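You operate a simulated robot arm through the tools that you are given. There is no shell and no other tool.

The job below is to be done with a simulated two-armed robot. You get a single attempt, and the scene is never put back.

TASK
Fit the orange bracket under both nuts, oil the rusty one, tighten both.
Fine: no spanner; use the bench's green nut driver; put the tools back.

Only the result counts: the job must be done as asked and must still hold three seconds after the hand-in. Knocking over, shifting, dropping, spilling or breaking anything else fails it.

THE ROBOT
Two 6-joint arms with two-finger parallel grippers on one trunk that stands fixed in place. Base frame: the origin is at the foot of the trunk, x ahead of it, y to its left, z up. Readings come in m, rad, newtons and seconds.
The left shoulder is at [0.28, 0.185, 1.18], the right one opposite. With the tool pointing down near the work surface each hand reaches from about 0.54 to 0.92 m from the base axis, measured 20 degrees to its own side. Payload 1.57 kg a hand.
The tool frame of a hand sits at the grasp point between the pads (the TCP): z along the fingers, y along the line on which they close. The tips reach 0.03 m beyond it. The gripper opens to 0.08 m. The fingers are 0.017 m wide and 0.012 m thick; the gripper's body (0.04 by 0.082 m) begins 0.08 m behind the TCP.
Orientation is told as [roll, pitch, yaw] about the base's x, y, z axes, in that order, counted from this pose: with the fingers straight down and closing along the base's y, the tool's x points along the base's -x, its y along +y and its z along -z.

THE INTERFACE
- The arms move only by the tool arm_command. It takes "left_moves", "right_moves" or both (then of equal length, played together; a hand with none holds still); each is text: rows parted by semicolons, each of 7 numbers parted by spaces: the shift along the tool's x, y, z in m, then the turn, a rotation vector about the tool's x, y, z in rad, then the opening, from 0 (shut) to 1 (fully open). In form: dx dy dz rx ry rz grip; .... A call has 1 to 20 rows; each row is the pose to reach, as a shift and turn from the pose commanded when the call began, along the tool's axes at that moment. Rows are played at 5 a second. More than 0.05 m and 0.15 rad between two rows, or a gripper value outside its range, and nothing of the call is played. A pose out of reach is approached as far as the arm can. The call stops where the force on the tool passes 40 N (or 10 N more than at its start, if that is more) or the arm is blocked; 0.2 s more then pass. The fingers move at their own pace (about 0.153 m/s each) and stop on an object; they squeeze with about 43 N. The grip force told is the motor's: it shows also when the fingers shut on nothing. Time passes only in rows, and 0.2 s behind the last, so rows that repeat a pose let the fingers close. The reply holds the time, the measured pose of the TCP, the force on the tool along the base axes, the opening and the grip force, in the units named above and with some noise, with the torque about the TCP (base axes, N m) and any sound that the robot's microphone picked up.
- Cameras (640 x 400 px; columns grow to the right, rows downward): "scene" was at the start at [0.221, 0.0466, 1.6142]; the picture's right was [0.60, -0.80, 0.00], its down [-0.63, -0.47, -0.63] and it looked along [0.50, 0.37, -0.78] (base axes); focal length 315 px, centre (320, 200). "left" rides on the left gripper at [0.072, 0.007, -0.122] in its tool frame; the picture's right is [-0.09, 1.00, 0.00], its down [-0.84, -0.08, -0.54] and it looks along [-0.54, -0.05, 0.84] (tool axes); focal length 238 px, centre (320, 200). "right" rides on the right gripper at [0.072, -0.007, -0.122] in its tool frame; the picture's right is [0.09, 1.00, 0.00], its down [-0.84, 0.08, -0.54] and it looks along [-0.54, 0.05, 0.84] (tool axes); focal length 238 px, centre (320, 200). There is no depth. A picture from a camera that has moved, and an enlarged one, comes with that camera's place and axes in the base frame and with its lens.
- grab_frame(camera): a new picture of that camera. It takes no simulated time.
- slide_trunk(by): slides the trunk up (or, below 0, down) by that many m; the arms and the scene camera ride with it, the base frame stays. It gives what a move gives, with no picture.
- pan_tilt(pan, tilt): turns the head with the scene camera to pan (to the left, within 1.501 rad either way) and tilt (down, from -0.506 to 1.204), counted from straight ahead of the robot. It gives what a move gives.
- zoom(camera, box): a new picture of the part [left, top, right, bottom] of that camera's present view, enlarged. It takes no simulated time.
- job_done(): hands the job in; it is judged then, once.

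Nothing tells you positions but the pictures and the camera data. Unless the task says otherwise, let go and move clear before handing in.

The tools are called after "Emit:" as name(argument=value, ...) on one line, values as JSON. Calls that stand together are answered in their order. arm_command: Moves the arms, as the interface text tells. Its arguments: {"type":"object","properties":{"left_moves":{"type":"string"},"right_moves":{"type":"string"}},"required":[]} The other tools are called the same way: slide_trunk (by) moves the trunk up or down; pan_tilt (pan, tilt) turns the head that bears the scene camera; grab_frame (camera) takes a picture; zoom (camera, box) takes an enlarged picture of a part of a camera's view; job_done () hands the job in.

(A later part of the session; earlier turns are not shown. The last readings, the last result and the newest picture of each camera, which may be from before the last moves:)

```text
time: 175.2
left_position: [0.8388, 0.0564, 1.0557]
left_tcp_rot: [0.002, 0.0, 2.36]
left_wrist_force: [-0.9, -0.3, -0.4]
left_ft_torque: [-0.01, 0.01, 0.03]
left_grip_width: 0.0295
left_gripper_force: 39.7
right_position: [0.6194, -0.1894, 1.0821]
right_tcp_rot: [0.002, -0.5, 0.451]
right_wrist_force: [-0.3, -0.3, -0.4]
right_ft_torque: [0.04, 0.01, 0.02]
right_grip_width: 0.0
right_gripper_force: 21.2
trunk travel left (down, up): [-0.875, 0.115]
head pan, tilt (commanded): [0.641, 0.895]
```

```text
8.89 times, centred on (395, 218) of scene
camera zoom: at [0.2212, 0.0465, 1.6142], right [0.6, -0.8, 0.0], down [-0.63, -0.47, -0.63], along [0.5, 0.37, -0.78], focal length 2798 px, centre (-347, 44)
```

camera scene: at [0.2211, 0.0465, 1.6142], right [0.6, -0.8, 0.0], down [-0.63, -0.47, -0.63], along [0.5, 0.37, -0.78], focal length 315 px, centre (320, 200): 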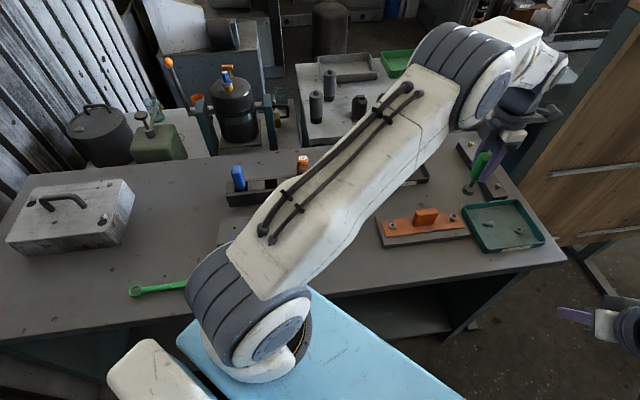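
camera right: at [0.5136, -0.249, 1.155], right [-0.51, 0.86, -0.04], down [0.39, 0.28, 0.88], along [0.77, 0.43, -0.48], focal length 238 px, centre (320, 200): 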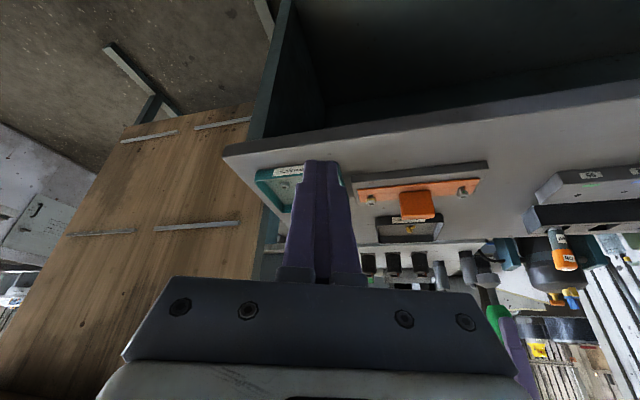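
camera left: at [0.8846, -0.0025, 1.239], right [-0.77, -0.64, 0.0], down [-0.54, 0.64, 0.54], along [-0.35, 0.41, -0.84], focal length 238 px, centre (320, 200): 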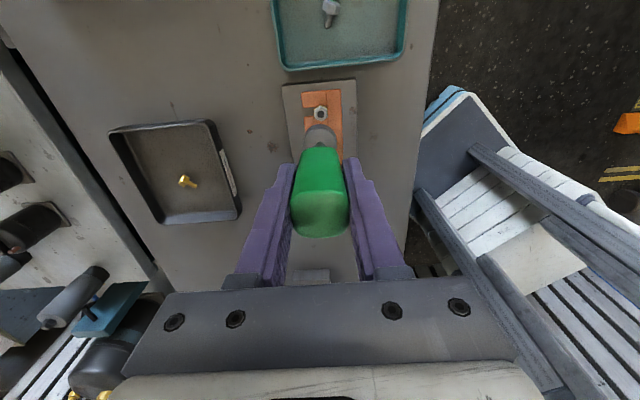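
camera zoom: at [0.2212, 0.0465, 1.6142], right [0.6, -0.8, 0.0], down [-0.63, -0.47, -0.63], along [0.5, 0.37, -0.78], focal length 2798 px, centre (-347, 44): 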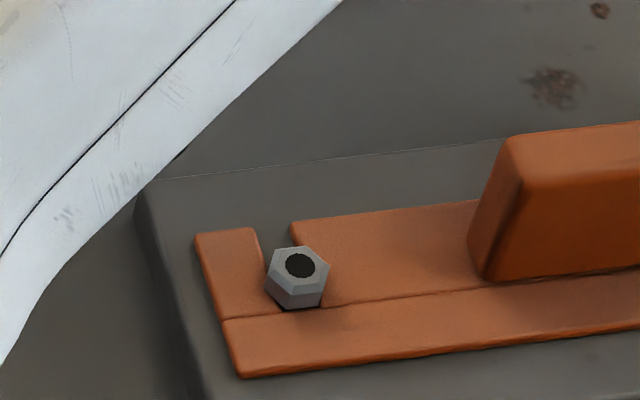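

The socket needs to come about 2.4 mm towards the robot and 1.8 mm along the plate. I'll correct and re-check.

Emit:
arm_command(left_moves="0.0009 0.0012 0 0 0 0 0; 0.0018 0.0024 0 0 0 0 0; 0.0018 0.0024 0 0 0 0 0; 0.0018 0.0024 0 0 0 0 0")

Emit:
zoom(camera="left", box=[295, 90, 345, 150])

Emit:
zoom(camera="right", box=[355, 185, 395, 235])

Emit:
zoom(camera="scene", box=[445, 185, 475, 225])

```text
time: 176.2
left_position: [0.8384, 0.0522, 1.0569]
left_tcp_rot: [0.001, 0.0, 2.358]
left_wrist_force: [-0.7, 0.7, -1.7]
left_ft_torque: [0.0, -0.01, -0.01]
left_grip_width: 0.0296
left_gripper_force: 38.7
right_position: [0.6201, -0.1894, 1.0827]
right_tcp_rot: [0.002, -0.499, 0.45]
right_wrist_force: [0.2, 0.4, 0.0]
right_ft_torque: [0.01, -0.02, -0.01]
right_grip_width: 0.0
right_gripper_force: 21.2
trunk travel left (down, up): [-0.875, 0.115]
head pan, tilt (commanded): [0.641, 0.895]
```

```text
6.67 times, centred on (320, 120) of left
camera zoom: at [0.8846, -0.0051, 1.1791], right [-0.77, -0.64, 0.0], down [-0.54, 0.64, 0.54], along [-0.35, 0.42, -0.84], focal length 1589 px, centre (320, 733)
```

zoom: 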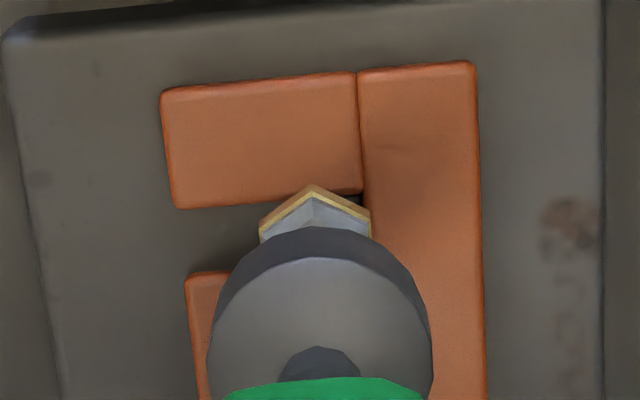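

```text
8.00 times, centred on (375, 210) of right
camera zoom: at [0.5135, -0.2489, 1.155], right [-0.51, 0.86, -0.04], down [0.39, 0.28, 0.88], along [0.77, 0.43, -0.48], focal length 1907 px, centre (-120, 120)
```

zoom: 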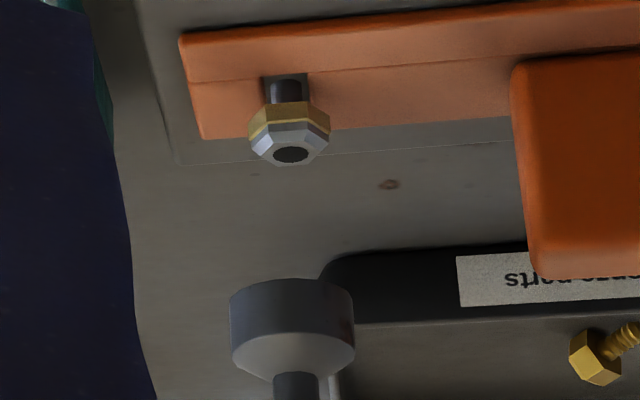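

```text
10.00 times, centred on (460, 205) of scene
camera zoom: at [0.2211, 0.0465, 1.6142], right [0.6, -0.8, 0.0], down [-0.63, -0.47, -0.63], along [0.5, 0.37, -0.78], focal length 3148 px, centre (-1080, 150)
```

zoom: 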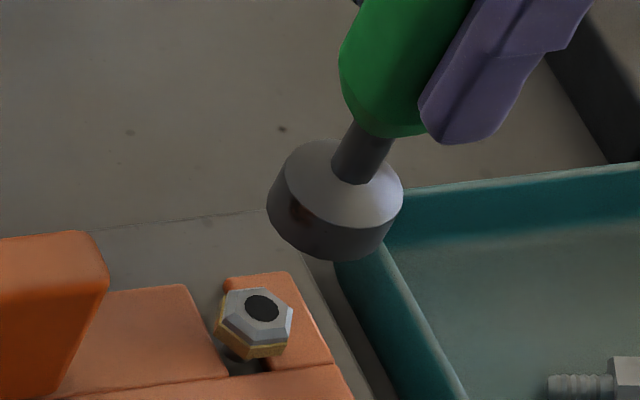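

Emit:
arm_command(left_moves="-0.001 -0.0003 0 0 0 0 0; -0.002 -0.0006 0 0 0 0 0; -0.002 -0.0006 0 0 0 0 0; -0.002 -0.0006 0 0 0 0 0")

Emit:
zoom(camera="left", box=[295, 90, 345, 150])

Emit:
zoom(camera="right", box=[355, 185, 395, 235])

```text
time: 177.2
left_position: [0.838, 0.0519, 1.0576]
left_tcp_rot: [0.0, 0.0, 2.359]
left_wrist_force: [0.1, -1.6, -1.1]
left_ft_torque: [0.02, -0.01, 0.01]
left_grip_width: 0.0292
left_gripper_force: 39.3
right_position: [0.619, -0.1891, 1.0819]
right_tcp_rot: [0.0, -0.5, 0.452]
right_wrist_force: [-0.6, 0.8, 1.1]
right_ft_torque: [-0.01, -0.01, -0.01]
right_grip_width: 0.0
right_gripper_force: 20.7
trunk travel left (down, up): [-0.875, 0.115]
head pan, tilt (commanded): [0.641, 0.895]
```

```text
6.67 times, centred on (320, 120) of left
camera zoom: at [0.8837, -0.0031, 1.1795], right [-0.77, -0.64, 0.0], down [-0.54, 0.64, 0.54], along [-0.35, 0.42, -0.84], focal length 1589 px, centre (320, 733)
```

zoom: 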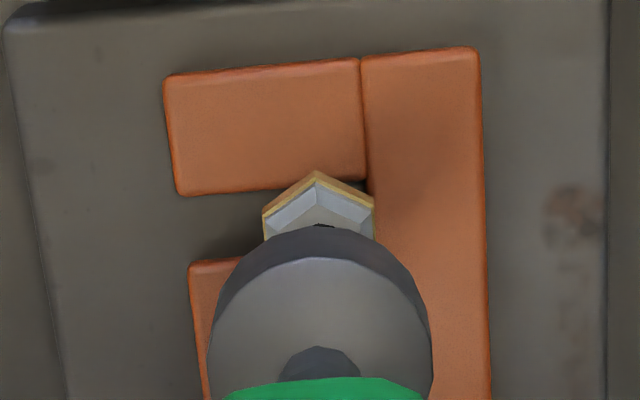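

```text
8.00 times, centred on (375, 210) of right
camera zoom: at [0.5136, -0.2489, 1.155], right [-0.51, 0.86, -0.04], down [0.39, 0.28, 0.88], along [0.77, 0.43, -0.48], focal length 1907 px, centre (-120, 120)
```

zoom: 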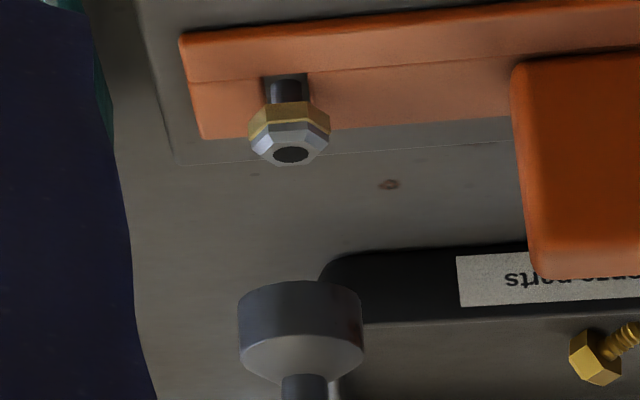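

Well aligned in both cameras. I'll lower the socket over the rusty nut, watching the force.

Emit:
arm_command(left_moves="0 0 0.015 0 0 0 0; 0 0 0.028 0 0 0 0; 0 0 0.034 0 0 0 0; 0 0 0.038 0 0 0 0; 0 0 0.042 0 0 0 0; 0 0 0.046 0 0 0 0; 0 0 0.05 0 0 0 0; 0 0 0.052 0 0 0 0; 0 0 0.052 0 0 0 0")

Emit:
zoom(camera="right", box=[355, 185, 395, 235])

Emit:
zoom(camera="scene", box=[445, 185, 475, 225])

```text
time: 179.2
left_position: [0.8388, 0.0533, 1.0041]
left_tcp_rot: [-0.001, 0.0, 2.36]
left_wrist_force: [0.4, -0.4, -0.3]
left_ft_torque: [-0.01, 0.04, -0.02]
left_grip_width: 0.0293
left_gripper_force: 38.9
right_position: [0.6207, -0.1897, 1.0824]
right_tcp_rot: [0.002, -0.501, 0.45]
right_wrist_force: [0.5, -0.8, 0.7]
right_ft_torque: [0.01, 0.0, -0.01]
right_grip_width: 0.0
right_gripper_force: 21.3
trunk travel left (down, up): [-0.875, 0.115]
head pan, tilt (commanded): [0.641, 0.895]
```

```text
8.00 times, centred on (375, 210) of right
camera zoom: at [0.5136, -0.2489, 1.155], right [-0.51, 0.86, -0.04], down [0.39, 0.28, 0.88], along [0.77, 0.43, -0.48], focal length 1907 px, centre (-120, 120)
```

zoom: 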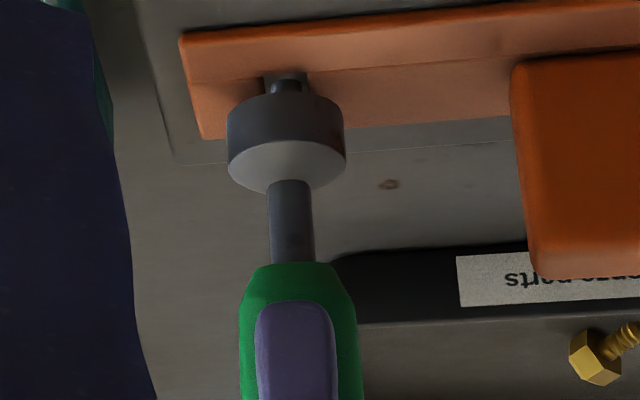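

```text
10.00 times, centred on (460, 205) of scene
camera zoom: at [0.2211, 0.0465, 1.6142], right [0.6, -0.8, 0.0], down [-0.63, -0.47, -0.63], along [0.5, 0.37, -0.78], focal length 3148 px, centre (-1080, 150)
```

zoom: 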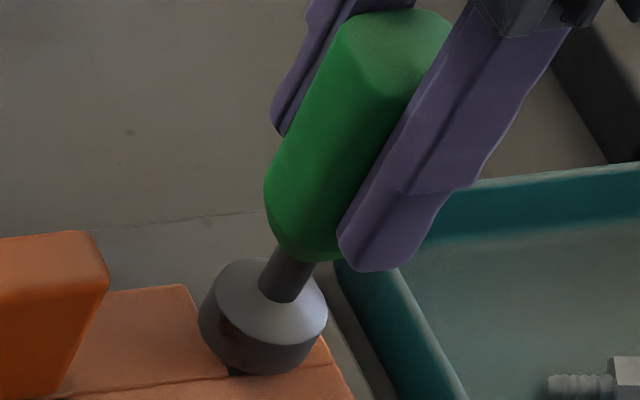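

The socket is over the rusty nut with no side load. I'll turn clockwise.

Emit:
arm_command(left_moves="0 0 0 0 0 0.1 0; 0 0 0 0 0 0.2 0; 0 0 0 0 0 0.3 0; 0 0 0 0 0 0.4 0; 0 0 0 0 0 0.5 0; 0 0 0 0 0 0.6 0; 0 0 0 0 0 0.6 0")

Emit:
arm_command(left_moves="0 0 0 0 0 0.13 0; 0 0 0 0 0 0.26 0; 0 0 0 0 0 0.39 0; 0 0 0 0 0 0.52 0; 0 0 0 0 0 0.65 0; 0 0 0 0 0 0.78 0; 0 0 0 0 0 0.91 0; 0 0 0 0 0 1.04 0; 0 0 0 0 0 1.17 0; 0 0 0 0 0 1.3 0; 0 0 0 0 0 1.3 0")

Emit:
zoom(camera="right", box=[355, 185, 395, 235])

```text
time: 180.8
left_position: [0.8372, 0.0514, 1.0044]
left_tcp_rot: [0.0, 0.001, 1.76]
left_wrist_force: [-0.5, 0.3, -0.3]
left_ft_torque: [0.0, 0.0, 0.07]
left_grip_width: 0.0296
left_gripper_force: 38.9
right_position: [0.621, -0.1903, 1.082]
right_tcp_rot: [0.002, -0.499, 0.45]
right_wrist_force: [-1.3, 0.8, -0.1]
right_ft_torque: [-0.01, -0.03, 0.0]
right_grip_width: 0.0002
right_gripper_force: 21.7
trunk travel left (down, up): [-0.875, 0.115]
head pan, tilt (commanded): [0.641, 0.895]
```

```text
time: 183.2
left_position: [0.8388, 0.0522, 1.0047]
left_tcp_rot: [0.0, 0.0, 0.457]
left_wrist_force: [-0.3, -0.8, -1.7]
left_ft_torque: [-0.02, -0.01, 0.02]
left_grip_width: 0.0295
left_gripper_force: 39.5
right_position: [0.6201, -0.1897, 1.0818]
right_tcp_rot: [0.001, -0.499, 0.451]
right_wrist_force: [-0.5, -0.2, -1.0]
right_ft_torque: [0.01, -0.02, 0.01]
right_grip_width: 0.0
right_gripper_force: 20.9
trunk travel left (down, up): [-0.875, 0.115]
head pan, tilt (commanded): [0.641, 0.895]
```

```text
8.00 times, centred on (375, 210) of right
camera zoom: at [0.5136, -0.2489, 1.155], right [-0.51, 0.86, -0.04], down [0.39, 0.28, 0.88], along [0.77, 0.43, -0.48], focal length 1907 px, centre (-120, 120)
```

zoom: 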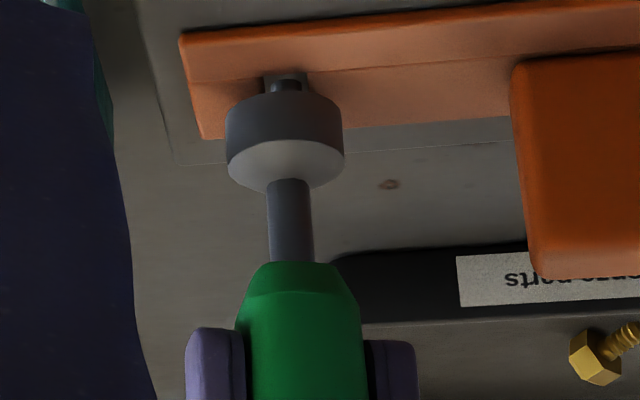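

Emit:
arm_command(left_moves="0 0 0.0005 0 0 0.13 0; 0 0 0.0005 0 0 0.26 0; 0 0 0.001 0 0 0.39 0; 0 0 0.001 0 0 0.52 0; 0 0 0.001 0 0 0.65 0; 0 0 0.0015 0 0 0.78 0; 0 0 0.0015 0 0 0.91 0; 0 0 0.002 0 0 1.04 0; 0 0 0.002 0 0 1.17 0; 0 0 0.002 0 0 1.3 0; 0 0 0.002 0 0 1.3 0")

Emit:
zoom(camera="right", box=[355, 185, 395, 235])

```text
time: 185.6
left_position: [0.8385, 0.0522, 1.0022]
left_tcp_rot: [-0.001, 0.001, -0.84]
left_wrist_force: [0.0, -0.3, 0.2]
left_ft_torque: [0.0, 0.01, 0.05]
left_grip_width: 0.0293
left_gripper_force: 38.9
right_position: [0.6192, -0.1891, 1.0822]
right_tcp_rot: [0.003, -0.498, 0.449]
right_wrist_force: [0.3, 0.1, 0.0]
right_ft_torque: [0.03, 0.0, 0.02]
right_grip_width: 0.0
right_gripper_force: 21.2
trunk travel left (down, up): [-0.875, 0.115]
head pan, tilt (commanded): [0.641, 0.895]
```

```text
8.00 times, centred on (375, 210) of right
camera zoom: at [0.5136, -0.2489, 1.155], right [-0.51, 0.86, -0.04], down [0.39, 0.28, 0.88], along [0.77, 0.43, -0.48], focal length 1907 px, centre (-120, 120)
```

zoom: 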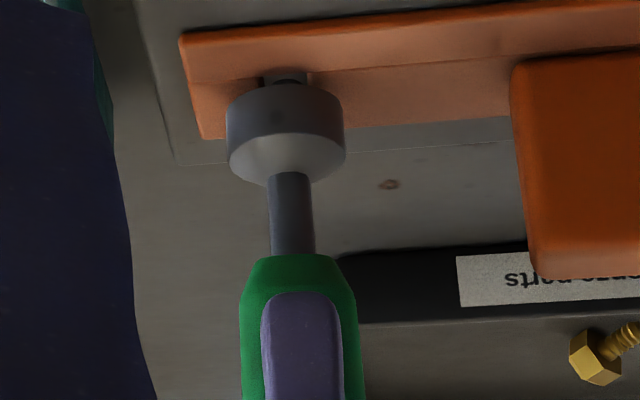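

Emit:
arm_command(left_moves="0 0 0 0 0 0.12 0; 0 0 0 0 0 0.24 0; 0 0 0 0 0 0.36 0; 0 0 0.0005 0 0 0.48 0; 0 0 0.0005 0 0 0.6 0; 0 0 0.0005 0 0 0.72 0; 0 0 0.0005 0 0 0.84 0; 0 0 0.001 0 0 0.96 0; 0 0 0.001 0 0 1.08 0; 0 0 0.001 0 0 1.2 0; 0 0 0.001 0 0 1.32 0; 0 0 0.001 0 0 1.44 0; 0 0 0.001 0 0 1.56 0; 0 0 0.001 0 0 1.56 0")

Emit:
zoom(camera="right", box=[355, 185, 395, 235])

```text
time: 188.6
left_position: [0.8368, 0.0522, 1.003]
left_tcp_rot: [0.0, 0.001, -2.402]
left_wrist_force: [0.0, 0.4, -1.3]
left_ft_torque: [-0.02, -0.01, 0.06]
left_grip_width: 0.0294
left_gripper_force: 39.2
right_position: [0.6202, -0.1893, 1.0816]
right_tcp_rot: [0.003, -0.5, 0.45]
right_wrist_force: [0.2, 0.4, 0.0]
right_ft_torque: [0.01, 0.01, -0.01]
right_grip_width: 0.0
right_gripper_force: 21.5
trunk travel left (down, up): [-0.875, 0.115]
head pan, tilt (commanded): [0.641, 0.895]
```

```text
8.00 times, centred on (375, 210) of right
camera zoom: at [0.5135, -0.2489, 1.155], right [-0.51, 0.86, -0.04], down [0.39, 0.28, 0.88], along [0.77, 0.43, -0.48], focal length 1907 px, centre (-120, 120)
```

zoom: 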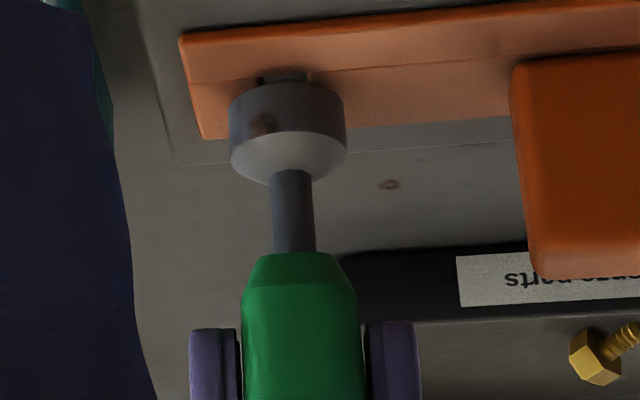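

I'll raise, rewind the wrist by exactly 240° (a multiple of the hex pitch), and look at the nut.

Emit:
arm_command(left_moves="0 0 -0.015 0 0 0 0; 0 0 -0.035 0 0 0 0; 0 0 -0.054 0 0 0 0; 0 0 -0.054 0 0 -0.1396 0; 0 0 -0.054 0 0 -0.2793 0; 0 0 -0.054 0 0 -0.4189 0; 0 0 -0.054 0 0 -0.5585 0; 0 0 -0.054 0 0 -0.6981 0; 0 0 -0.054 0 0 -0.8378 0; 0 0 -0.054 0 0 -0.9774 0; 0 0 -0.054 0 0 -1.117 0; 0 0 -0.054 0 0 -1.2566 0; 0 0 -0.054 0 0 -1.3963 0; 0 0 -0.054 0 0 -1.3963 0")

Emit:
arm_command(left_moves="0 0 0 0 0 -0.1396 0; 0 0 0 0 0 -0.2793 0; 0 0 0 0 0 -0.4189 0; 0 0 0 0 0 -0.5585 0; 0 0 0 0 0 -0.6981 0; 0 0 0 0 0 -0.8378 0; 0 0 0 0 0 -0.9774 0; 0 0 0 0 0 -1.117 0; 0 0 0 0 0 -1.2566 0; 0 0 0 0 0 -1.3963 0; 0 0 0 0 0 -1.3963 0")

Emit:
arm_command(left_moves="0 0 0 0 0 -0.1396 0; 0 0 0 0 0 -0.2793 0; 0 0 0 0 0 -0.4189 0; 0 0 0 0 0 -0.5585 0; 0 0 0 0 0 -0.6981 0; 0 0 0 0 0 -0.8378 0; 0 0 0 0 0 -0.9774 0; 0 0 0 0 0 -1.117 0; 0 0 0 0 0 -1.2566 0; 0 0 0 0 0 -1.3963 0; 0 0 0 0 0 -1.3963 0; 0 0 0 0 0 -1.3963 0")

Emit:
zoom(camera="left", box=[295, 90, 345, 150])

Emit:
zoom(camera="right", box=[355, 185, 395, 235])

Emit:
zoom(camera="scene", box=[445, 185, 475, 225])

```text
time: 191.6
left_position: [0.8389, 0.0528, 1.0573]
left_tcp_rot: [-0.001, 0.001, -1.0]
left_wrist_force: [0.1, 0.3, -0.8]
left_ft_torque: [-0.03, 0.0, -0.02]
left_grip_width: 0.0295
left_gripper_force: 38.8
right_position: [0.6197, -0.1904, 1.0829]
right_tcp_rot: [0.003, -0.499, 0.452]
right_wrist_force: [0.4, 0.9, -0.4]
right_ft_torque: [0.0, 0.0, 0.02]
right_grip_width: 0.0
right_gripper_force: 20.9
trunk travel left (down, up): [-0.875, 0.115]
head pan, tilt (commanded): [0.641, 0.895]
```

```text
time: 194.0
left_position: [0.8376, 0.0528, 1.0549]
left_tcp_rot: [0.001, 0.0, 0.395]
left_wrist_force: [-0.3, 0.1, -1.1]
left_ft_torque: [0.0, -0.02, 0.02]
left_grip_width: 0.0293
left_gripper_force: 39.4
right_position: [0.6196, -0.1897, 1.0826]
right_tcp_rot: [0.001, -0.498, 0.451]
right_wrist_force: [-0.2, -0.7, -0.3]
right_ft_torque: [0.0, 0.01, -0.03]
right_grip_width: 0.0003
right_gripper_force: 21.2
trunk travel left (down, up): [-0.875, 0.115]
head pan, tilt (commanded): [0.641, 0.895]
```

```text
time: 196.6
left_position: [0.8387, 0.052, 1.0551]
left_tcp_rot: [-0.001, -0.002, 1.788]
left_wrist_force: [-0.2, 0.1, -0.5]
left_ft_torque: [0.01, 0.02, -0.01]
left_grip_width: 0.0293
left_gripper_force: 39.0
right_position: [0.6186, -0.1894, 1.0822]
right_tcp_rot: [0.002, -0.498, 0.45]
right_wrist_force: [0.2, -1.4, 0.0]
right_ft_torque: [-0.02, -0.02, -0.04]
right_grip_width: 0.0
right_gripper_force: 20.9
trunk travel left (down, up): [-0.875, 0.115]
head pan, tilt (commanded): [0.641, 0.895]
```

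```text
6.67 times, centred on (320, 120) of left
camera zoom: at [0.8463, -0.0202, 1.1787], right [-0.99, -0.13, 0.0], down [-0.11, 0.83, 0.54], along [-0.07, 0.54, -0.84], focal length 1589 px, centre (320, 733)
```

zoom: 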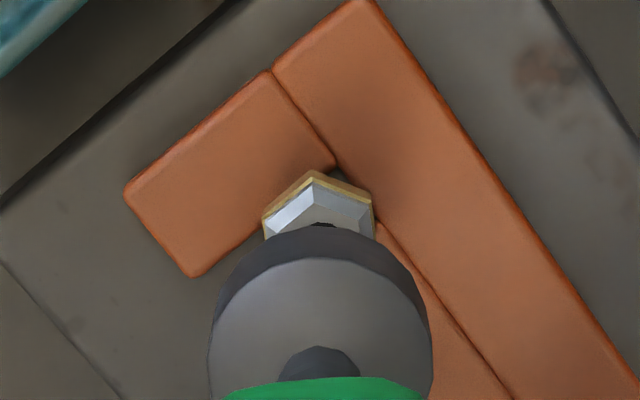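

```text
8.00 times, centred on (375, 210) of right
camera zoom: at [0.5135, -0.2489, 1.155], right [-0.51, 0.86, -0.04], down [0.39, 0.28, 0.88], along [0.77, 0.43, -0.48], focal length 1907 px, centre (-120, 120)
```

zoom: 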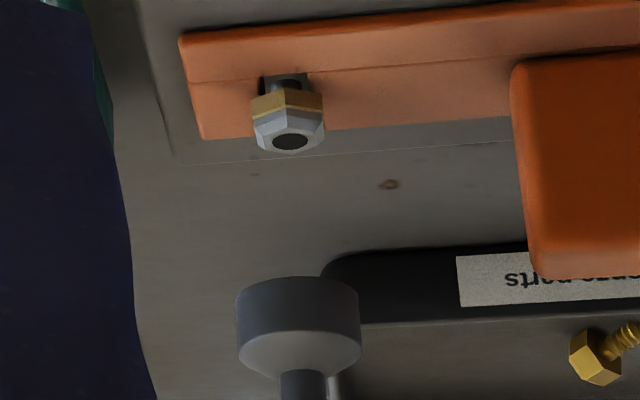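

```text
10.00 times, centred on (460, 205) of scene
camera zoom: at [0.2211, 0.0465, 1.6142], right [0.6, -0.8, 0.0], down [-0.63, -0.47, -0.63], along [0.5, 0.37, -0.78], focal length 3148 px, centre (-1080, 150)
```

zoom: 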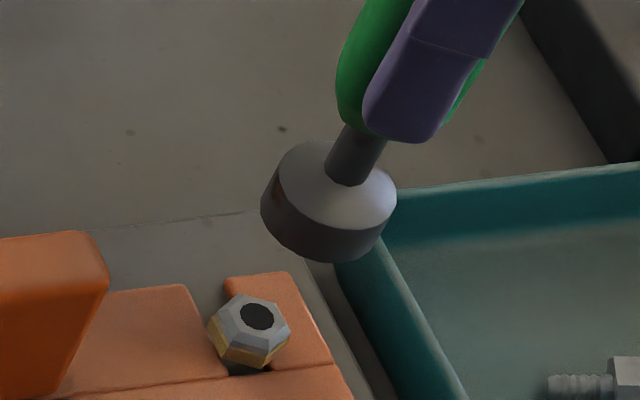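

The nut has come down about 3.5 mm, half its travel, and alignment is still good. I'll re-engage and continue.

Emit:
arm_command(left_moves="0 0 0.015 0 0 0 0; 0 0 0.03 0 0 0 0; 0 0 0.036 0 0 0 0; 0 0 0.04 0 0 0 0; 0 0 0.044 0 0 0 0; 0 0 0.048 0 0 0 0; 0 0 0.0525 0 0 0 0; 0 0 0.0525 0 0 0 0")

Emit:
arm_command(left_moves="0 0 0 0 0 0.13 0; 0 0 0 0 0 0.26 0; 0 0 0 0 0 0.39 0; 0 0 0 0 0 0.52 0; 0 0 0 0 0 0.65 0; 0 0 0 0 0 0.78 0; 0 0 0.0005 0 0 0.91 0; 0 0 0.0005 0 0 1.04 0; 0 0 0.0005 0 0 1.17 0; 0 0 0.0005 0 0 1.3 0; 0 0 0.001 0 0 1.43 0; 0 0 0.001 0 0 1.56 0; 0 0 0.001 0 0 1.69 0; 0 0 0.001 0 0 1.82 0; 0 0 0.001 0 0 1.95 0; 0 0 0.001 0 0 1.95 0")

Emit:
zoom(camera="right", box=[355, 185, 395, 235])

```text
time: 198.4
left_position: [0.8382, 0.0536, 1.0031]
left_tcp_rot: [0.0, 0.0, 1.788]
left_wrist_force: [0.2, 0.1, -0.6]
left_ft_torque: [0.0, -0.01, 0.04]
left_grip_width: 0.0294
left_gripper_force: 39.2
right_position: [0.6197, -0.19, 1.0822]
right_tcp_rot: [0.001, -0.5, 0.45]
right_wrist_force: [0.0, 0.0, -0.5]
right_ft_torque: [0.01, 0.01, -0.04]
right_grip_width: 0.0
right_gripper_force: 21.2
trunk travel left (down, up): [-0.875, 0.115]
head pan, tilt (commanded): [0.641, 0.895]
```

```text
time: 201.8
left_position: [0.8381, 0.053, 1.0021]
left_tcp_rot: [0.001, 0.001, -0.163]
left_wrist_force: [-0.2, 0.0, -1.8]
left_ft_torque: [0.0, -0.03, 0.06]
left_grip_width: 0.0296
left_gripper_force: 39.4
right_position: [0.619, -0.19, 1.0815]
right_tcp_rot: [0.001, -0.5, 0.45]
right_wrist_force: [0.0, 0.1, 0.4]
right_ft_torque: [0.02, 0.0, 0.03]
right_grip_width: 0.0
right_gripper_force: 21.6
trunk travel left (down, up): [-0.875, 0.115]
head pan, tilt (commanded): [0.641, 0.895]
```

```text
8.00 times, centred on (375, 210) of right
camera zoom: at [0.5135, -0.2489, 1.155], right [-0.51, 0.86, -0.04], down [0.39, 0.28, 0.88], along [0.77, 0.43, -0.48], focal length 1907 px, centre (-120, 120)
```

zoom: 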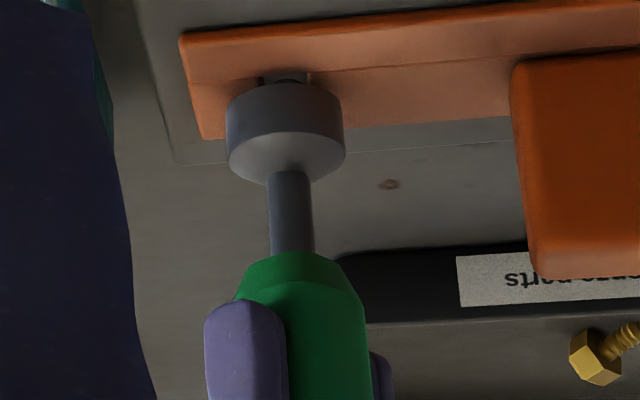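

Emit:
arm_command(left_moves="0 0 0.0003 0 0 0.1 0; 0 0 0.0003 0 0 0.2 0; 0 0 0.0006 0 0 0.3 0; 0 0 0.0006 0 0 0.4 0; 0 0 0.0009 0 0 0.5 0; 0 0 0.0009 0 0 0.6 0; 0 0 0.0009 0 0 0.7 0; 0 0 0.0012 0 0 0.8 0; 0 0 0.0012 0 0 0.9 0; 0 0 0.0012 0 0 1 0; 0 0 0.0012 0 0 1.1 0; 0 0 0.0012 0 0 1.2 0; 0 0 0.0012 0 0 1.2 0")

Emit:
arm_command(left_moves="0 0 0 0 0 0.1 0; 0 0 0 0 0 0.2 0; 0 0 0 0 0 0.3 0; 0 0 0 0 0 0.4 0; 0 0 0 0 0 0.5 0; 0 0 0 0 0 0.6 0; 0 0 0 0 0 0.7 0; 0 0 0 0 0 0.8 0; 0 0 0 0 0 0.9 0; 0 0 0 0 0 1 0; 0 0 0 0 0 1.1 0; 0 0 0 0 0 1.1 0")

Emit:
zoom(camera="right", box=[355, 185, 395, 235])

```text
time: 204.6
left_position: [0.8382, 0.0523, 1.0016]
left_tcp_rot: [0.0, 0.001, -1.363]
left_wrist_force: [0.4, -0.1, -0.9]
left_ft_torque: [0.01, -0.04, 0.08]
left_grip_width: 0.0296
left_gripper_force: 39.7
right_position: [0.6191, -0.1901, 1.0825]
right_tcp_rot: [0.002, -0.5, 0.448]
right_wrist_force: [-0.9, 0.5, 0.4]
right_ft_torque: [0.01, 0.0, -0.01]
right_grip_width: 0.0001
right_gripper_force: 21.4
trunk travel left (down, up): [-0.875, 0.115]
head pan, tilt (commanded): [0.641, 0.895]
```

```text
time: 207.2
left_position: [0.8372, 0.053, 1.0007]
left_tcp_rot: [0.001, 0.0, -2.463]
left_wrist_force: [0.1, -0.2, -1.0]
left_ft_torque: [-0.02, -0.03, 0.02]
left_grip_width: 0.0296
left_gripper_force: 39.2
right_position: [0.6202, -0.1898, 1.0828]
right_tcp_rot: [0.001, -0.499, 0.45]
right_wrist_force: [0.2, 0.8, 0.0]
right_ft_torque: [0.02, 0.01, 0.0]
right_grip_width: 0.0
right_gripper_force: 20.6
trunk travel left (down, up): [-0.875, 0.115]
head pan, tilt (commanded): [0.641, 0.895]
```

```text
8.00 times, centred on (375, 210) of right
camera zoom: at [0.5136, -0.2489, 1.155], right [-0.51, 0.86, -0.04], down [0.39, 0.28, 0.88], along [0.77, 0.43, -0.48], focal length 1907 px, centre (-120, 120)
```

zoom: 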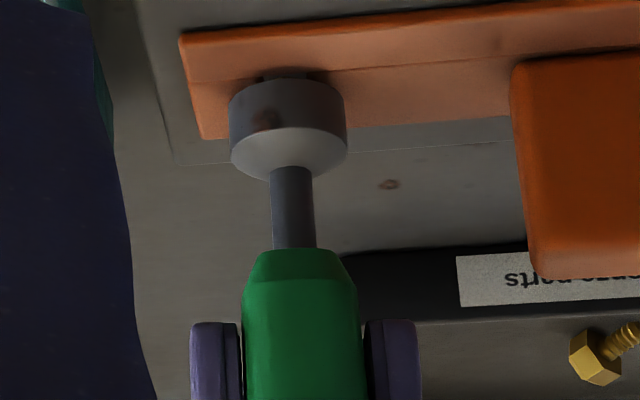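

No tightening torque yet. I'll raise, check the nut and rewind by half a turn.

Emit:
arm_command(left_moves="0 0 -0.015 0 0 0 0; 0 0 -0.035 0 0 0 0; 0 0 -0.0555 0 0 0 0; 0 0 -0.0555 0 0 -0.1428 0; 0 0 -0.0555 0 0 -0.2856 0; 0 0 -0.0555 0 0 -0.4284 0; 0 0 -0.0555 0 0 -0.5712 0; 0 0 -0.0555 0 0 -0.714 0; 0 0 -0.0555 0 0 -0.8568 0; 0 0 -0.0555 0 0 -0.9996 0; 0 0 -0.0555 0 0 -1.1424 0; 0 0 -0.0555 0 0 -1.2852 0; 0 0 -0.0555 0 0 -1.428 0; 0 0 -0.0555 0 0 -1.5708 0; 0 0 -0.0555 0 0 -1.5708 0")

Emit:
arm_command(left_moves="0 0 0 0 0 -0.1428 0; 0 0 0 0 0 -0.2856 0; 0 0 0 0 0 -0.4284 0; 0 0 0 0 0 -0.5712 0; 0 0 0 0 0 -0.714 0; 0 0 0 0 0 -0.8568 0; 0 0 0 0 0 -0.9996 0; 0 0 0 0 0 -1.1424 0; 0 0 0 0 0 -1.2852 0; 0 0 0 0 0 -1.428 0; 0 0 0 0 0 -1.5708 0; 0 0 0 0 0 -1.5708 0; 0 0 0 0 0 -1.5708 0")

Emit:
zoom(camera="left", box=[295, 90, 345, 150])

Emit:
zoom(camera="right", box=[355, 185, 395, 235])

Emit:
zoom(camera="scene", box=[445, 185, 475, 225])

```text
time: 210.4
left_position: [0.8383, 0.0528, 1.0564]
left_tcp_rot: [-0.001, 0.0, -0.889]
left_wrist_force: [-0.2, 0.4, -0.9]
left_ft_torque: [0.02, 0.02, 0.0]
left_grip_width: 0.0293
left_gripper_force: 39.3
right_position: [0.6197, -0.1904, 1.0823]
right_tcp_rot: [0.0, -0.499, 0.45]
right_wrist_force: [-0.2, -0.3, -0.1]
right_ft_torque: [0.01, 0.0, 0.01]
right_grip_width: 0.0
right_gripper_force: 21.0
trunk travel left (down, up): [-0.875, 0.115]
head pan, tilt (commanded): [0.641, 0.895]
```

```text
time: 213.2
left_position: [0.8374, 0.0533, 1.0568]
left_tcp_rot: [-0.001, 0.001, 0.679]
left_wrist_force: [0.6, 1.3, -1.2]
left_ft_torque: [0.01, 0.0, 0.01]
left_grip_width: 0.0293
left_gripper_force: 38.9
right_position: [0.6198, -0.1895, 1.0823]
right_tcp_rot: [0.001, -0.5, 0.45]
right_wrist_force: [0.7, 1.0, 0.0]
right_ft_torque: [0.02, 0.04, 0.01]
right_grip_width: 0.0002
right_gripper_force: 21.5
trunk travel left (down, up): [-0.875, 0.115]
head pan, tilt (commanded): [0.641, 0.895]
```

```text
6.67 times, centred on (320, 120) of left
camera zoom: at [0.7774, 0.0119, 1.1793], right [-0.56, 0.83, 0.0], down [0.7, 0.47, 0.54], along [0.45, 0.3, -0.84], focal length 1589 px, centre (320, 733)
```

zoom: 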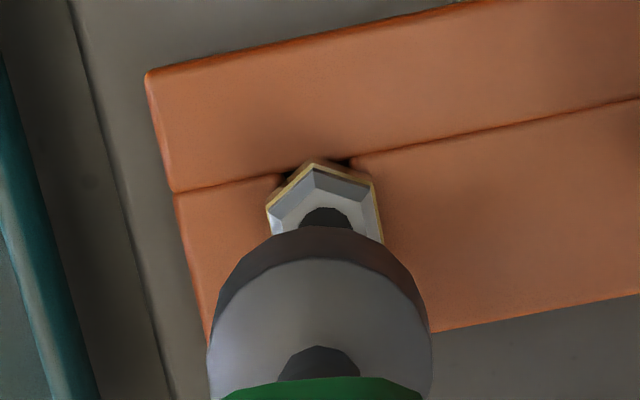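

```text
8.00 times, centred on (375, 210) of right
camera zoom: at [0.5136, -0.2489, 1.155], right [-0.51, 0.86, -0.04], down [0.39, 0.28, 0.88], along [0.77, 0.43, -0.48], focal length 1907 px, centre (-120, 120)
```

zoom: 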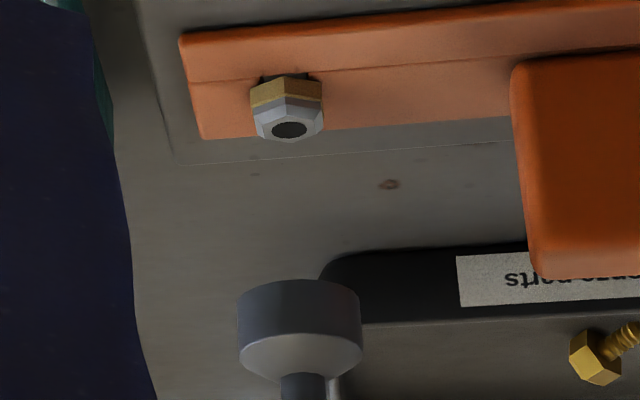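

```text
10.00 times, centred on (460, 205) of scene
camera zoom: at [0.2211, 0.0465, 1.6142], right [0.6, -0.8, 0.0], down [-0.63, -0.47, -0.63], along [0.5, 0.37, -0.78], focal length 3148 px, centre (-1080, 150)
```

zoom: 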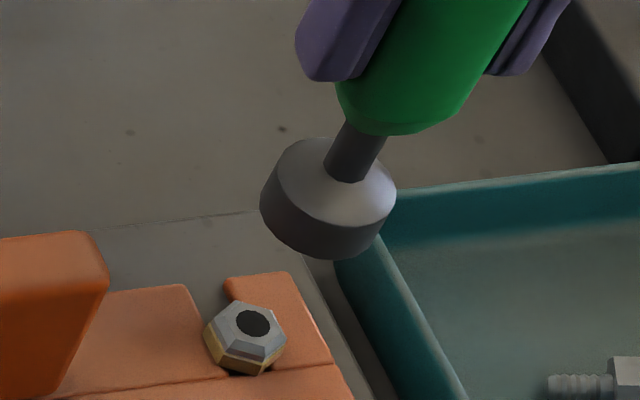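

The nut is nearly seated. I'll align, re-engage slightly deeper and do the final tightening.

Emit:
arm_command(left_moves="0 0.0007 0.015 0 0 -0.1 0; 0 0.0007 0.03 0 0 -0.1 0; 0 0.0007 0.037 0 0 -0.1 0; 0 0.0007 0.042 0 0 -0.1 0; 0 0.0007 0.047 0 0 -0.1 0; 0 0.0007 0.051 0 0 -0.1 0; 0 0.0007 0.054 0 0 -0.1 0; 0 0.0007 0.056 0 0 -0.1 0; 0 0.0007 0.056 0 0 -0.1 0")

Emit:
arm_command(left_moves="0 0 0 0 0 0.08 0; 0 0 0 0 0 0.16 0; 0 0 0 0 0 0.24 0; 0 0 0 0 0 0.32 0; 0 0 0 0 0 0.4 0; 0 0 0 0 0 0.48 0; 0 0 0 0 0 0.56 0; 0 0 0 0 0 0.56 0")

```text
time: 215.2
left_position: [0.8382, 0.0529, 0.9999]
left_tcp_rot: [0.001, 0.001, 0.781]
left_wrist_force: [-0.3, 0.5, -1.3]
left_ft_torque: [0.01, -0.02, -0.01]
left_grip_width: 0.0293
left_gripper_force: 38.9
right_position: [0.6199, -0.189, 1.0825]
right_tcp_rot: [0.002, -0.499, 0.449]
right_wrist_force: [-0.4, -0.2, -0.7]
right_ft_torque: [-0.03, 0.0, 0.03]
right_grip_width: 0.0
right_gripper_force: 21.9
trunk travel left (down, up): [-0.875, 0.115]
head pan, tilt (commanded): [0.641, 0.895]
```

```text
time: 217.0
left_position: [0.8367, 0.0533, 1.0]
left_tcp_rot: [-0.001, 0.001, 0.219]
left_wrist_force: [-0.9, -0.6, -1.0]
left_ft_torque: [0.03, -0.01, 0.03]
left_grip_width: 0.0292
left_gripper_force: 39.1
right_position: [0.6199, -0.1887, 1.0824]
right_tcp_rot: [0.002, -0.498, 0.45]
right_wrist_force: [-0.5, 0.4, -0.4]
right_ft_torque: [0.04, -0.03, 0.02]
right_grip_width: 0.0
right_gripper_force: 21.2
trunk travel left (down, up): [-0.875, 0.115]
head pan, tilt (commanded): [0.641, 0.895]
```

Emit:
arm_command(left_moves="0 0 0 0 0 0.08 0; 0 0 0 0 0 0.16 0; 0 0 0 0 0 0.24 0; 0 0 0 0 0 0.32 0; 0 0 0 0 0 0.4 0; 0 0 0 0 0 0.48 0; 0 0 0 0 0 0.56 0; 0 0 0 0 0 0.56 0")

Emit:
arm_command(left_moves="0 0 0 0 0 0.08 0; 0 0 0 0 0 0.16 0; 0 0 0 0 0 0.24 0; 0 0 0 0 0 0.32 0; 0 0 0 0 0 0.4 0; 0 0 0 0 0 0.48 0; 0 0 0 0 0 0.48 0")

```text
time: 218.8
left_position: [0.8382, 0.0532, 1.0002]
left_tcp_rot: [0.0, -0.001, -0.34]
left_wrist_force: [-0.4, -0.4, -0.2]
left_ft_torque: [0.03, 0.02, 0.43]
left_grip_width: 0.0296
left_gripper_force: 39.3
right_position: [0.6196, -0.1897, 1.0828]
right_tcp_rot: [0.001, -0.499, 0.449]
right_wrist_force: [0.2, 0.5, -0.1]
right_ft_torque: [0.02, -0.03, -0.04]
right_grip_width: 0.0002
right_gripper_force: 21.4
trunk travel left (down, up): [-0.875, 0.115]
head pan, tilt (commanded): [0.641, 0.895]
```

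```text
time: 220.4
left_position: [0.8377, 0.0518, 1.0004]
left_tcp_rot: [-0.001, 0.0, -0.82]
left_wrist_force: [0.1, 0.0, -0.9]
left_ft_torque: [0.01, -0.02, 0.44]
left_grip_width: 0.0295
left_gripper_force: 39.2
right_position: [0.6208, -0.1894, 1.0822]
right_tcp_rot: [0.0, -0.499, 0.449]
right_wrist_force: [-0.2, -0.1, 0.3]
right_ft_torque: [0.0, -0.02, -0.02]
right_grip_width: 0.0
right_gripper_force: 21.2
trunk travel left (down, up): [-0.875, 0.115]
head pan, tilt (commanded): [0.641, 0.895]
```

The rusty nut has reached the same plateau of about 0.44 N·m. I'll turn a touch more to confirm it's fully tight, then lift off and inspect both nuts.

Emit:
arm_command(left_moves="0 0 0 0 0 0.08 0; 0 0 0 0 0 0.16 0; 0 0 0 0 0 0.24 0; 0 0 0 0 0 0.32 0; 0 0 0 0 0 0.4 0; 0 0 0 0 0 0.4 0; 0 0 0 0 0 0.4 0")

Emit:
arm_command(left_moves="0 0 -0.015 0 0 0 0; 0 0 -0.035 0 0 0 0; 0 0 -0.055 0 0 0 0; 0 0 -0.085 0 0 0 0; 0 0 -0.115 0 0 0 0; 0 0 -0.115 0 0 0 0")

Emit:
zoom(camera="right", box=[355, 185, 395, 235])

Emit:
zoom(camera="right", box=[360, 185, 390, 208])

Emit:
zoom(camera="scene", box=[375, 190, 485, 260])

Emit:
zoom(camera="right", box=[345, 150, 505, 250])

```text
time: 222.0
left_position: [0.8371, 0.0536, 1.0006]
left_tcp_rot: [-0.001, 0.0, -1.22]
left_wrist_force: [0.5, -0.5, -0.7]
left_ft_torque: [0.0, -0.02, 0.44]
left_grip_width: 0.0294
left_gripper_force: 38.9
right_position: [0.6198, -0.1892, 1.0825]
right_tcp_rot: [0.003, -0.499, 0.45]
right_wrist_force: [0.3, 0.1, 0.0]
right_ft_torque: [-0.01, 0.02, -0.01]
right_grip_width: 0.0
right_gripper_force: 21.1
trunk travel left (down, up): [-0.875, 0.115]
head pan, tilt (commanded): [0.641, 0.895]
```

```text
time: 223.4
left_position: [0.8398, 0.0524, 1.1161]
left_tcp_rot: [0.001, 0.001, -1.22]
left_wrist_force: [0.1, 0.1, -1.7]
left_ft_torque: [0.01, 0.0, -0.03]
left_grip_width: 0.0294
left_gripper_force: 38.5
right_position: [0.6195, -0.1895, 1.0834]
right_tcp_rot: [0.0, -0.501, 0.45]
right_wrist_force: [-0.2, 0.5, 0.7]
right_ft_torque: [0.01, 0.01, -0.02]
right_grip_width: 0.0
right_gripper_force: 21.1
trunk travel left (down, up): [-0.875, 0.115]
head pan, tilt (commanded): [0.641, 0.895]
```

```text
8.00 times, centred on (375, 210) of right
camera zoom: at [0.5134, -0.2489, 1.1551], right [-0.51, 0.86, -0.04], down [0.39, 0.28, 0.88], along [0.77, 0.43, -0.48], focal length 1907 px, centre (-120, 120)
```

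zoom: 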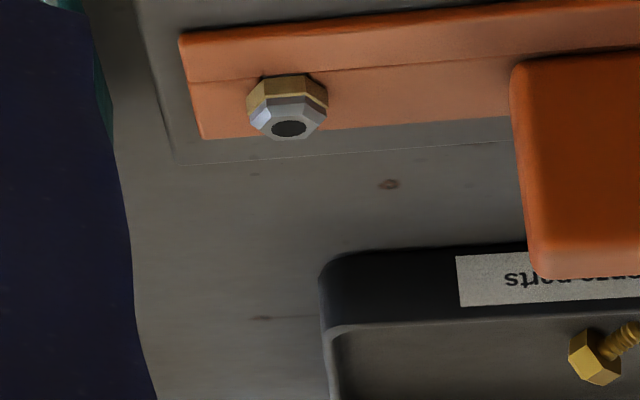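

```text
16.00 times, centred on (375, 196) of right
camera zoom: at [0.5134, -0.2489, 1.1551], right [-0.51, 0.86, -0.04], down [0.39, 0.28, 0.88], along [0.77, 0.43, -0.48], focal length 3814 px, centre (-560, 256)
```

zoom: 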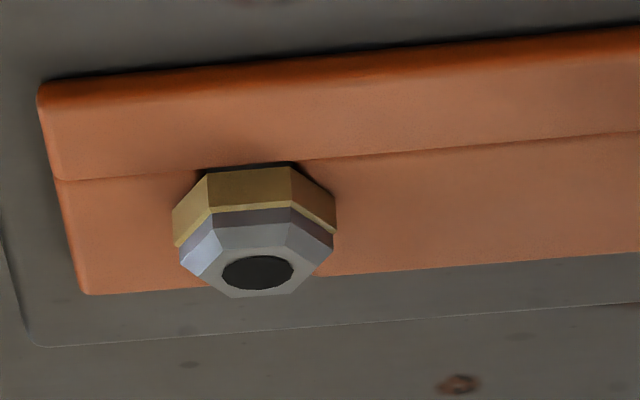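

```text
5.71 times, centred on (430, 225) of scene
camera zoom: at [0.221, 0.0465, 1.6142], right [0.6, -0.8, 0.0], down [-0.63, -0.47, -0.63], along [0.5, 0.37, -0.78], focal length 1799 px, centre (-309, 57)
```

zoom: 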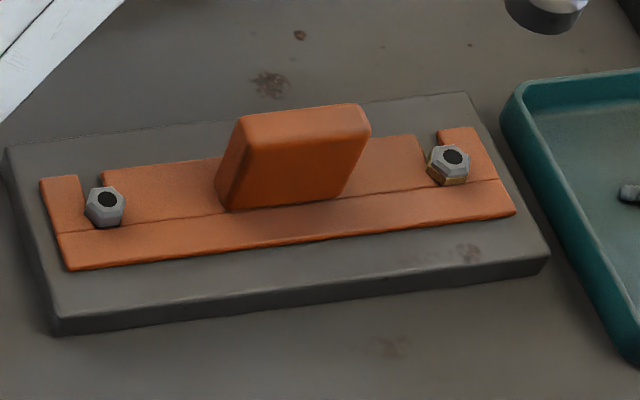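

```text
4.00 times, centred on (425, 200) of right
camera zoom: at [0.5134, -0.2489, 1.1551], right [-0.51, 0.86, -0.04], down [0.39, 0.28, 0.88], along [0.77, 0.43, -0.48], focal length 953 px, centre (-100, 200)
```

zoom: 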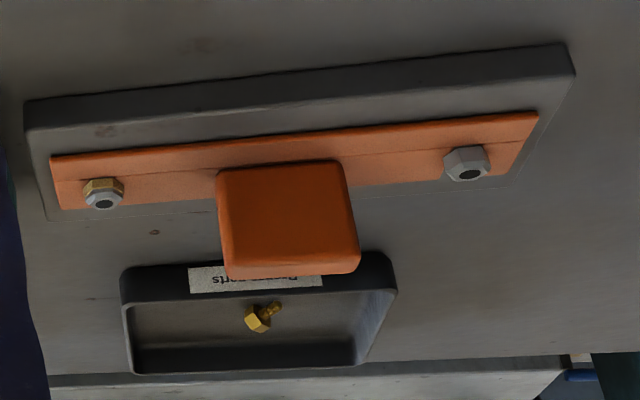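

Both nuts are fully down on the bracket, with equal travel and the same tightening torque, and the rusty one still shows its oil film. Next I'll return the green driver: raise, carry it back over its slot and turn to its original orientation.

Emit:
arm_command(left_moves="0 0 -0.022 0 0 0 0; 0 0 -0.044 0 0 0 0; 0 0 -0.064 0 0 0 0; 0.0345 -0.0029 -0.064 0 0 -0.134 0; 0.0691 -0.0057 -0.064 0 0 -0.268 0; 0.1036 -0.0086 -0.064 0 0 -0.402 0; 0.1381 -0.0115 -0.064 0 0 -0.536 0; 0.1726 -0.0143 -0.064 0 0 -0.67 0; 0.2072 -0.0172 -0.064 0 0 -0.804 0; 0.2417 -0.0201 -0.064 0 0 -0.938 0; 0.2762 -0.0229 -0.064 0 0 -1.072 0; 0.3107 -0.0258 -0.064 0 0 -1.206 0; 0.3453 -0.0287 -0.064 0 0 -1.34 0; 0.3798 -0.0315 -0.064 0 0 -1.474 0; 0.4143 -0.0344 -0.064 0 0 -1.608 0; 0.4488 -0.0373 -0.064 0 0 -1.742 0; 0.4834 -0.0401 -0.064 0 0 -1.876 0; 0.5179 -0.043 -0.064 0 0 -2.01 0; 0.5179 -0.043 -0.064 0 0 -2.01 0; 0.5179 -0.043 -0.064 0 0 -2.01 0")

Emit:
arm_command(left_moves="0 0 0.01 0 0 0 0; 0 0 0.021 0 0 0 0; 0 0 0.021 0 0 0 0")

Emit:
zoom(camera="left", box=[280, 70, 360, 250])

Emit:
zoom(camera="left", box=[200, 60, 420, 150])

Emit:
grab_frame(camera="scene")

```text
time: 227.6
left_position: [0.618, 0.5258, 1.1772]
left_tcp_rot: [-0.001, 0.002, 0.79]
left_wrist_force: [0.4, 0.2, -1.1]
left_ft_torque: [0.03, 0.01, 0.01]
left_grip_width: 0.0294
left_gripper_force: 38.7
right_position: [0.6206, -0.1904, 1.0826]
right_tcp_rot: [0.002, -0.5, 0.45]
right_wrist_force: [0.2, -1.1, 2.2]
right_ft_torque: [-0.04, -0.02, -0.01]
right_grip_width: 0.0
right_gripper_force: 21.0
trunk travel left (down, up): [-0.875, 0.115]
head pan, tilt (commanded): [0.641, 0.895]
```

```text
time: 228.4
left_position: [0.6187, 0.5248, 1.1565]
left_tcp_rot: [-0.001, 0.003, 0.79]
left_wrist_force: [-0.2, -0.2, -0.8]
left_ft_torque: [0.0, -0.02, 0.02]
left_grip_width: 0.0295
left_gripper_force: 38.8
right_position: [0.6199, -0.1905, 1.0818]
right_tcp_rot: [0.001, -0.499, 0.45]
right_wrist_force: [-0.5, 0.1, 0.8]
right_ft_torque: [0.0, 0.01, 0.02]
right_grip_width: 0.0001
right_gripper_force: 22.1
trunk travel left (down, up): [-0.875, 0.115]
head pan, tilt (commanded): [0.641, 0.895]
```

```text
2.22 times, centred on (320, 160) of left
camera zoom: at [0.5621, 0.4779, 1.2797], right [-0.64, 0.77, 0.0], down [0.64, 0.54, 0.54], along [0.41, 0.35, -0.84], focal length 530 px, centre (320, 289)
```

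zoom: 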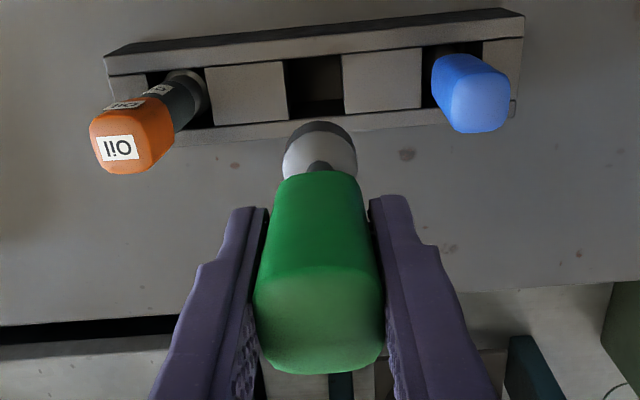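

```text
2.91 times, centred on (310, 105) of left
camera zoom: at [0.5621, 0.4779, 1.2797], right [-0.64, 0.77, 0.0], down [0.64, 0.54, 0.54], along [0.41, 0.35, -0.84], focal length 693 px, centre (349, 476)
```

zoom: 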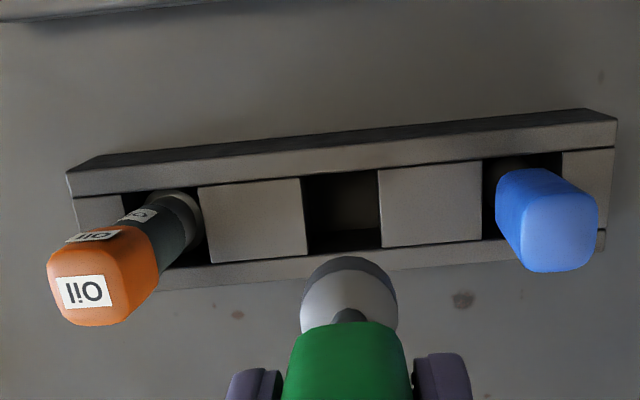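

```text
taken
camera scene: at [0.2212, 0.0467, 1.6142], right [0.6, -0.8, 0.0], down [-0.63, -0.47, -0.63], along [0.5, 0.37, -0.78], focal length 315 px, centre (320, 200)
```

scene: 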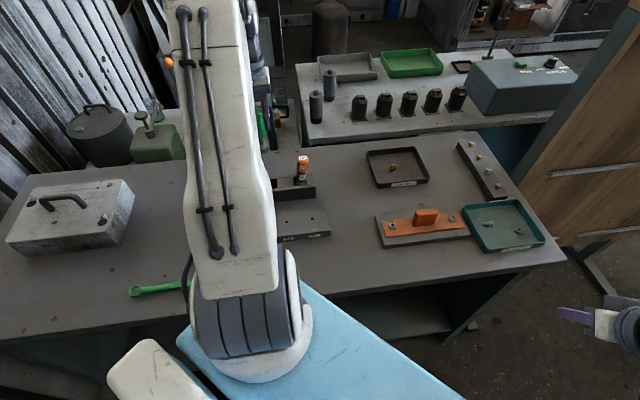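

Compared with the view when I lifted it out, the hand is about 2 mm off in each direction. I'll correct that.

Emit:
arm_command(left_moves="-0.0008 -0.001 0 0 0 0 0; -0.0017 -0.002 0 0 0 0 0; -0.0017 -0.002 0 0 0 0 0; -0.0017 -0.002 0 0 0 0 0")

Emit:
zoom(camera="left", box=[200, 60, 420, 150])

```text
time: 229.4
left_position: [0.6222, 0.5252, 1.1578]
left_tcp_rot: [0.0, 0.001, 0.791]
left_wrist_force: [-0.1, -0.4, -1.1]
left_ft_torque: [-0.04, -0.04, -0.04]
left_grip_width: 0.0296
left_gripper_force: 39.1
right_position: [0.6195, -0.1888, 1.0817]
right_tcp_rot: [0.001, -0.499, 0.451]
right_wrist_force: [-0.2, 0.0, 0.3]
right_ft_torque: [0.03, -0.01, -0.01]
right_grip_width: 0.0
right_gripper_force: 21.3
trunk travel left (down, up): [-0.875, 0.115]
head pan, tilt (commanded): [0.641, 0.895]
```

```text
2.91 times, centred on (310, 105) of left
camera zoom: at [0.5654, 0.4777, 1.2808], right [-0.64, 0.77, 0.0], down [0.64, 0.54, 0.54], along [0.41, 0.35, -0.84], focal length 693 px, centre (349, 476)
```

zoom: 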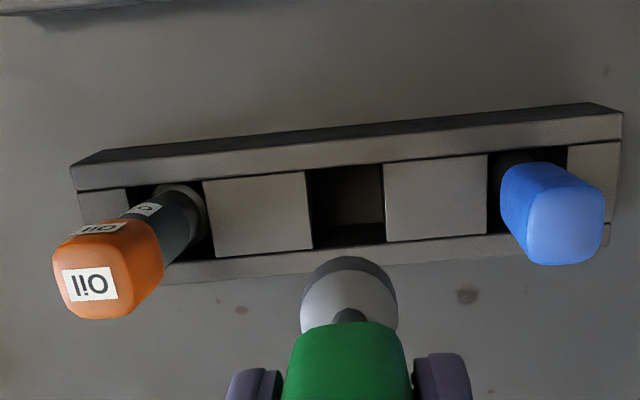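

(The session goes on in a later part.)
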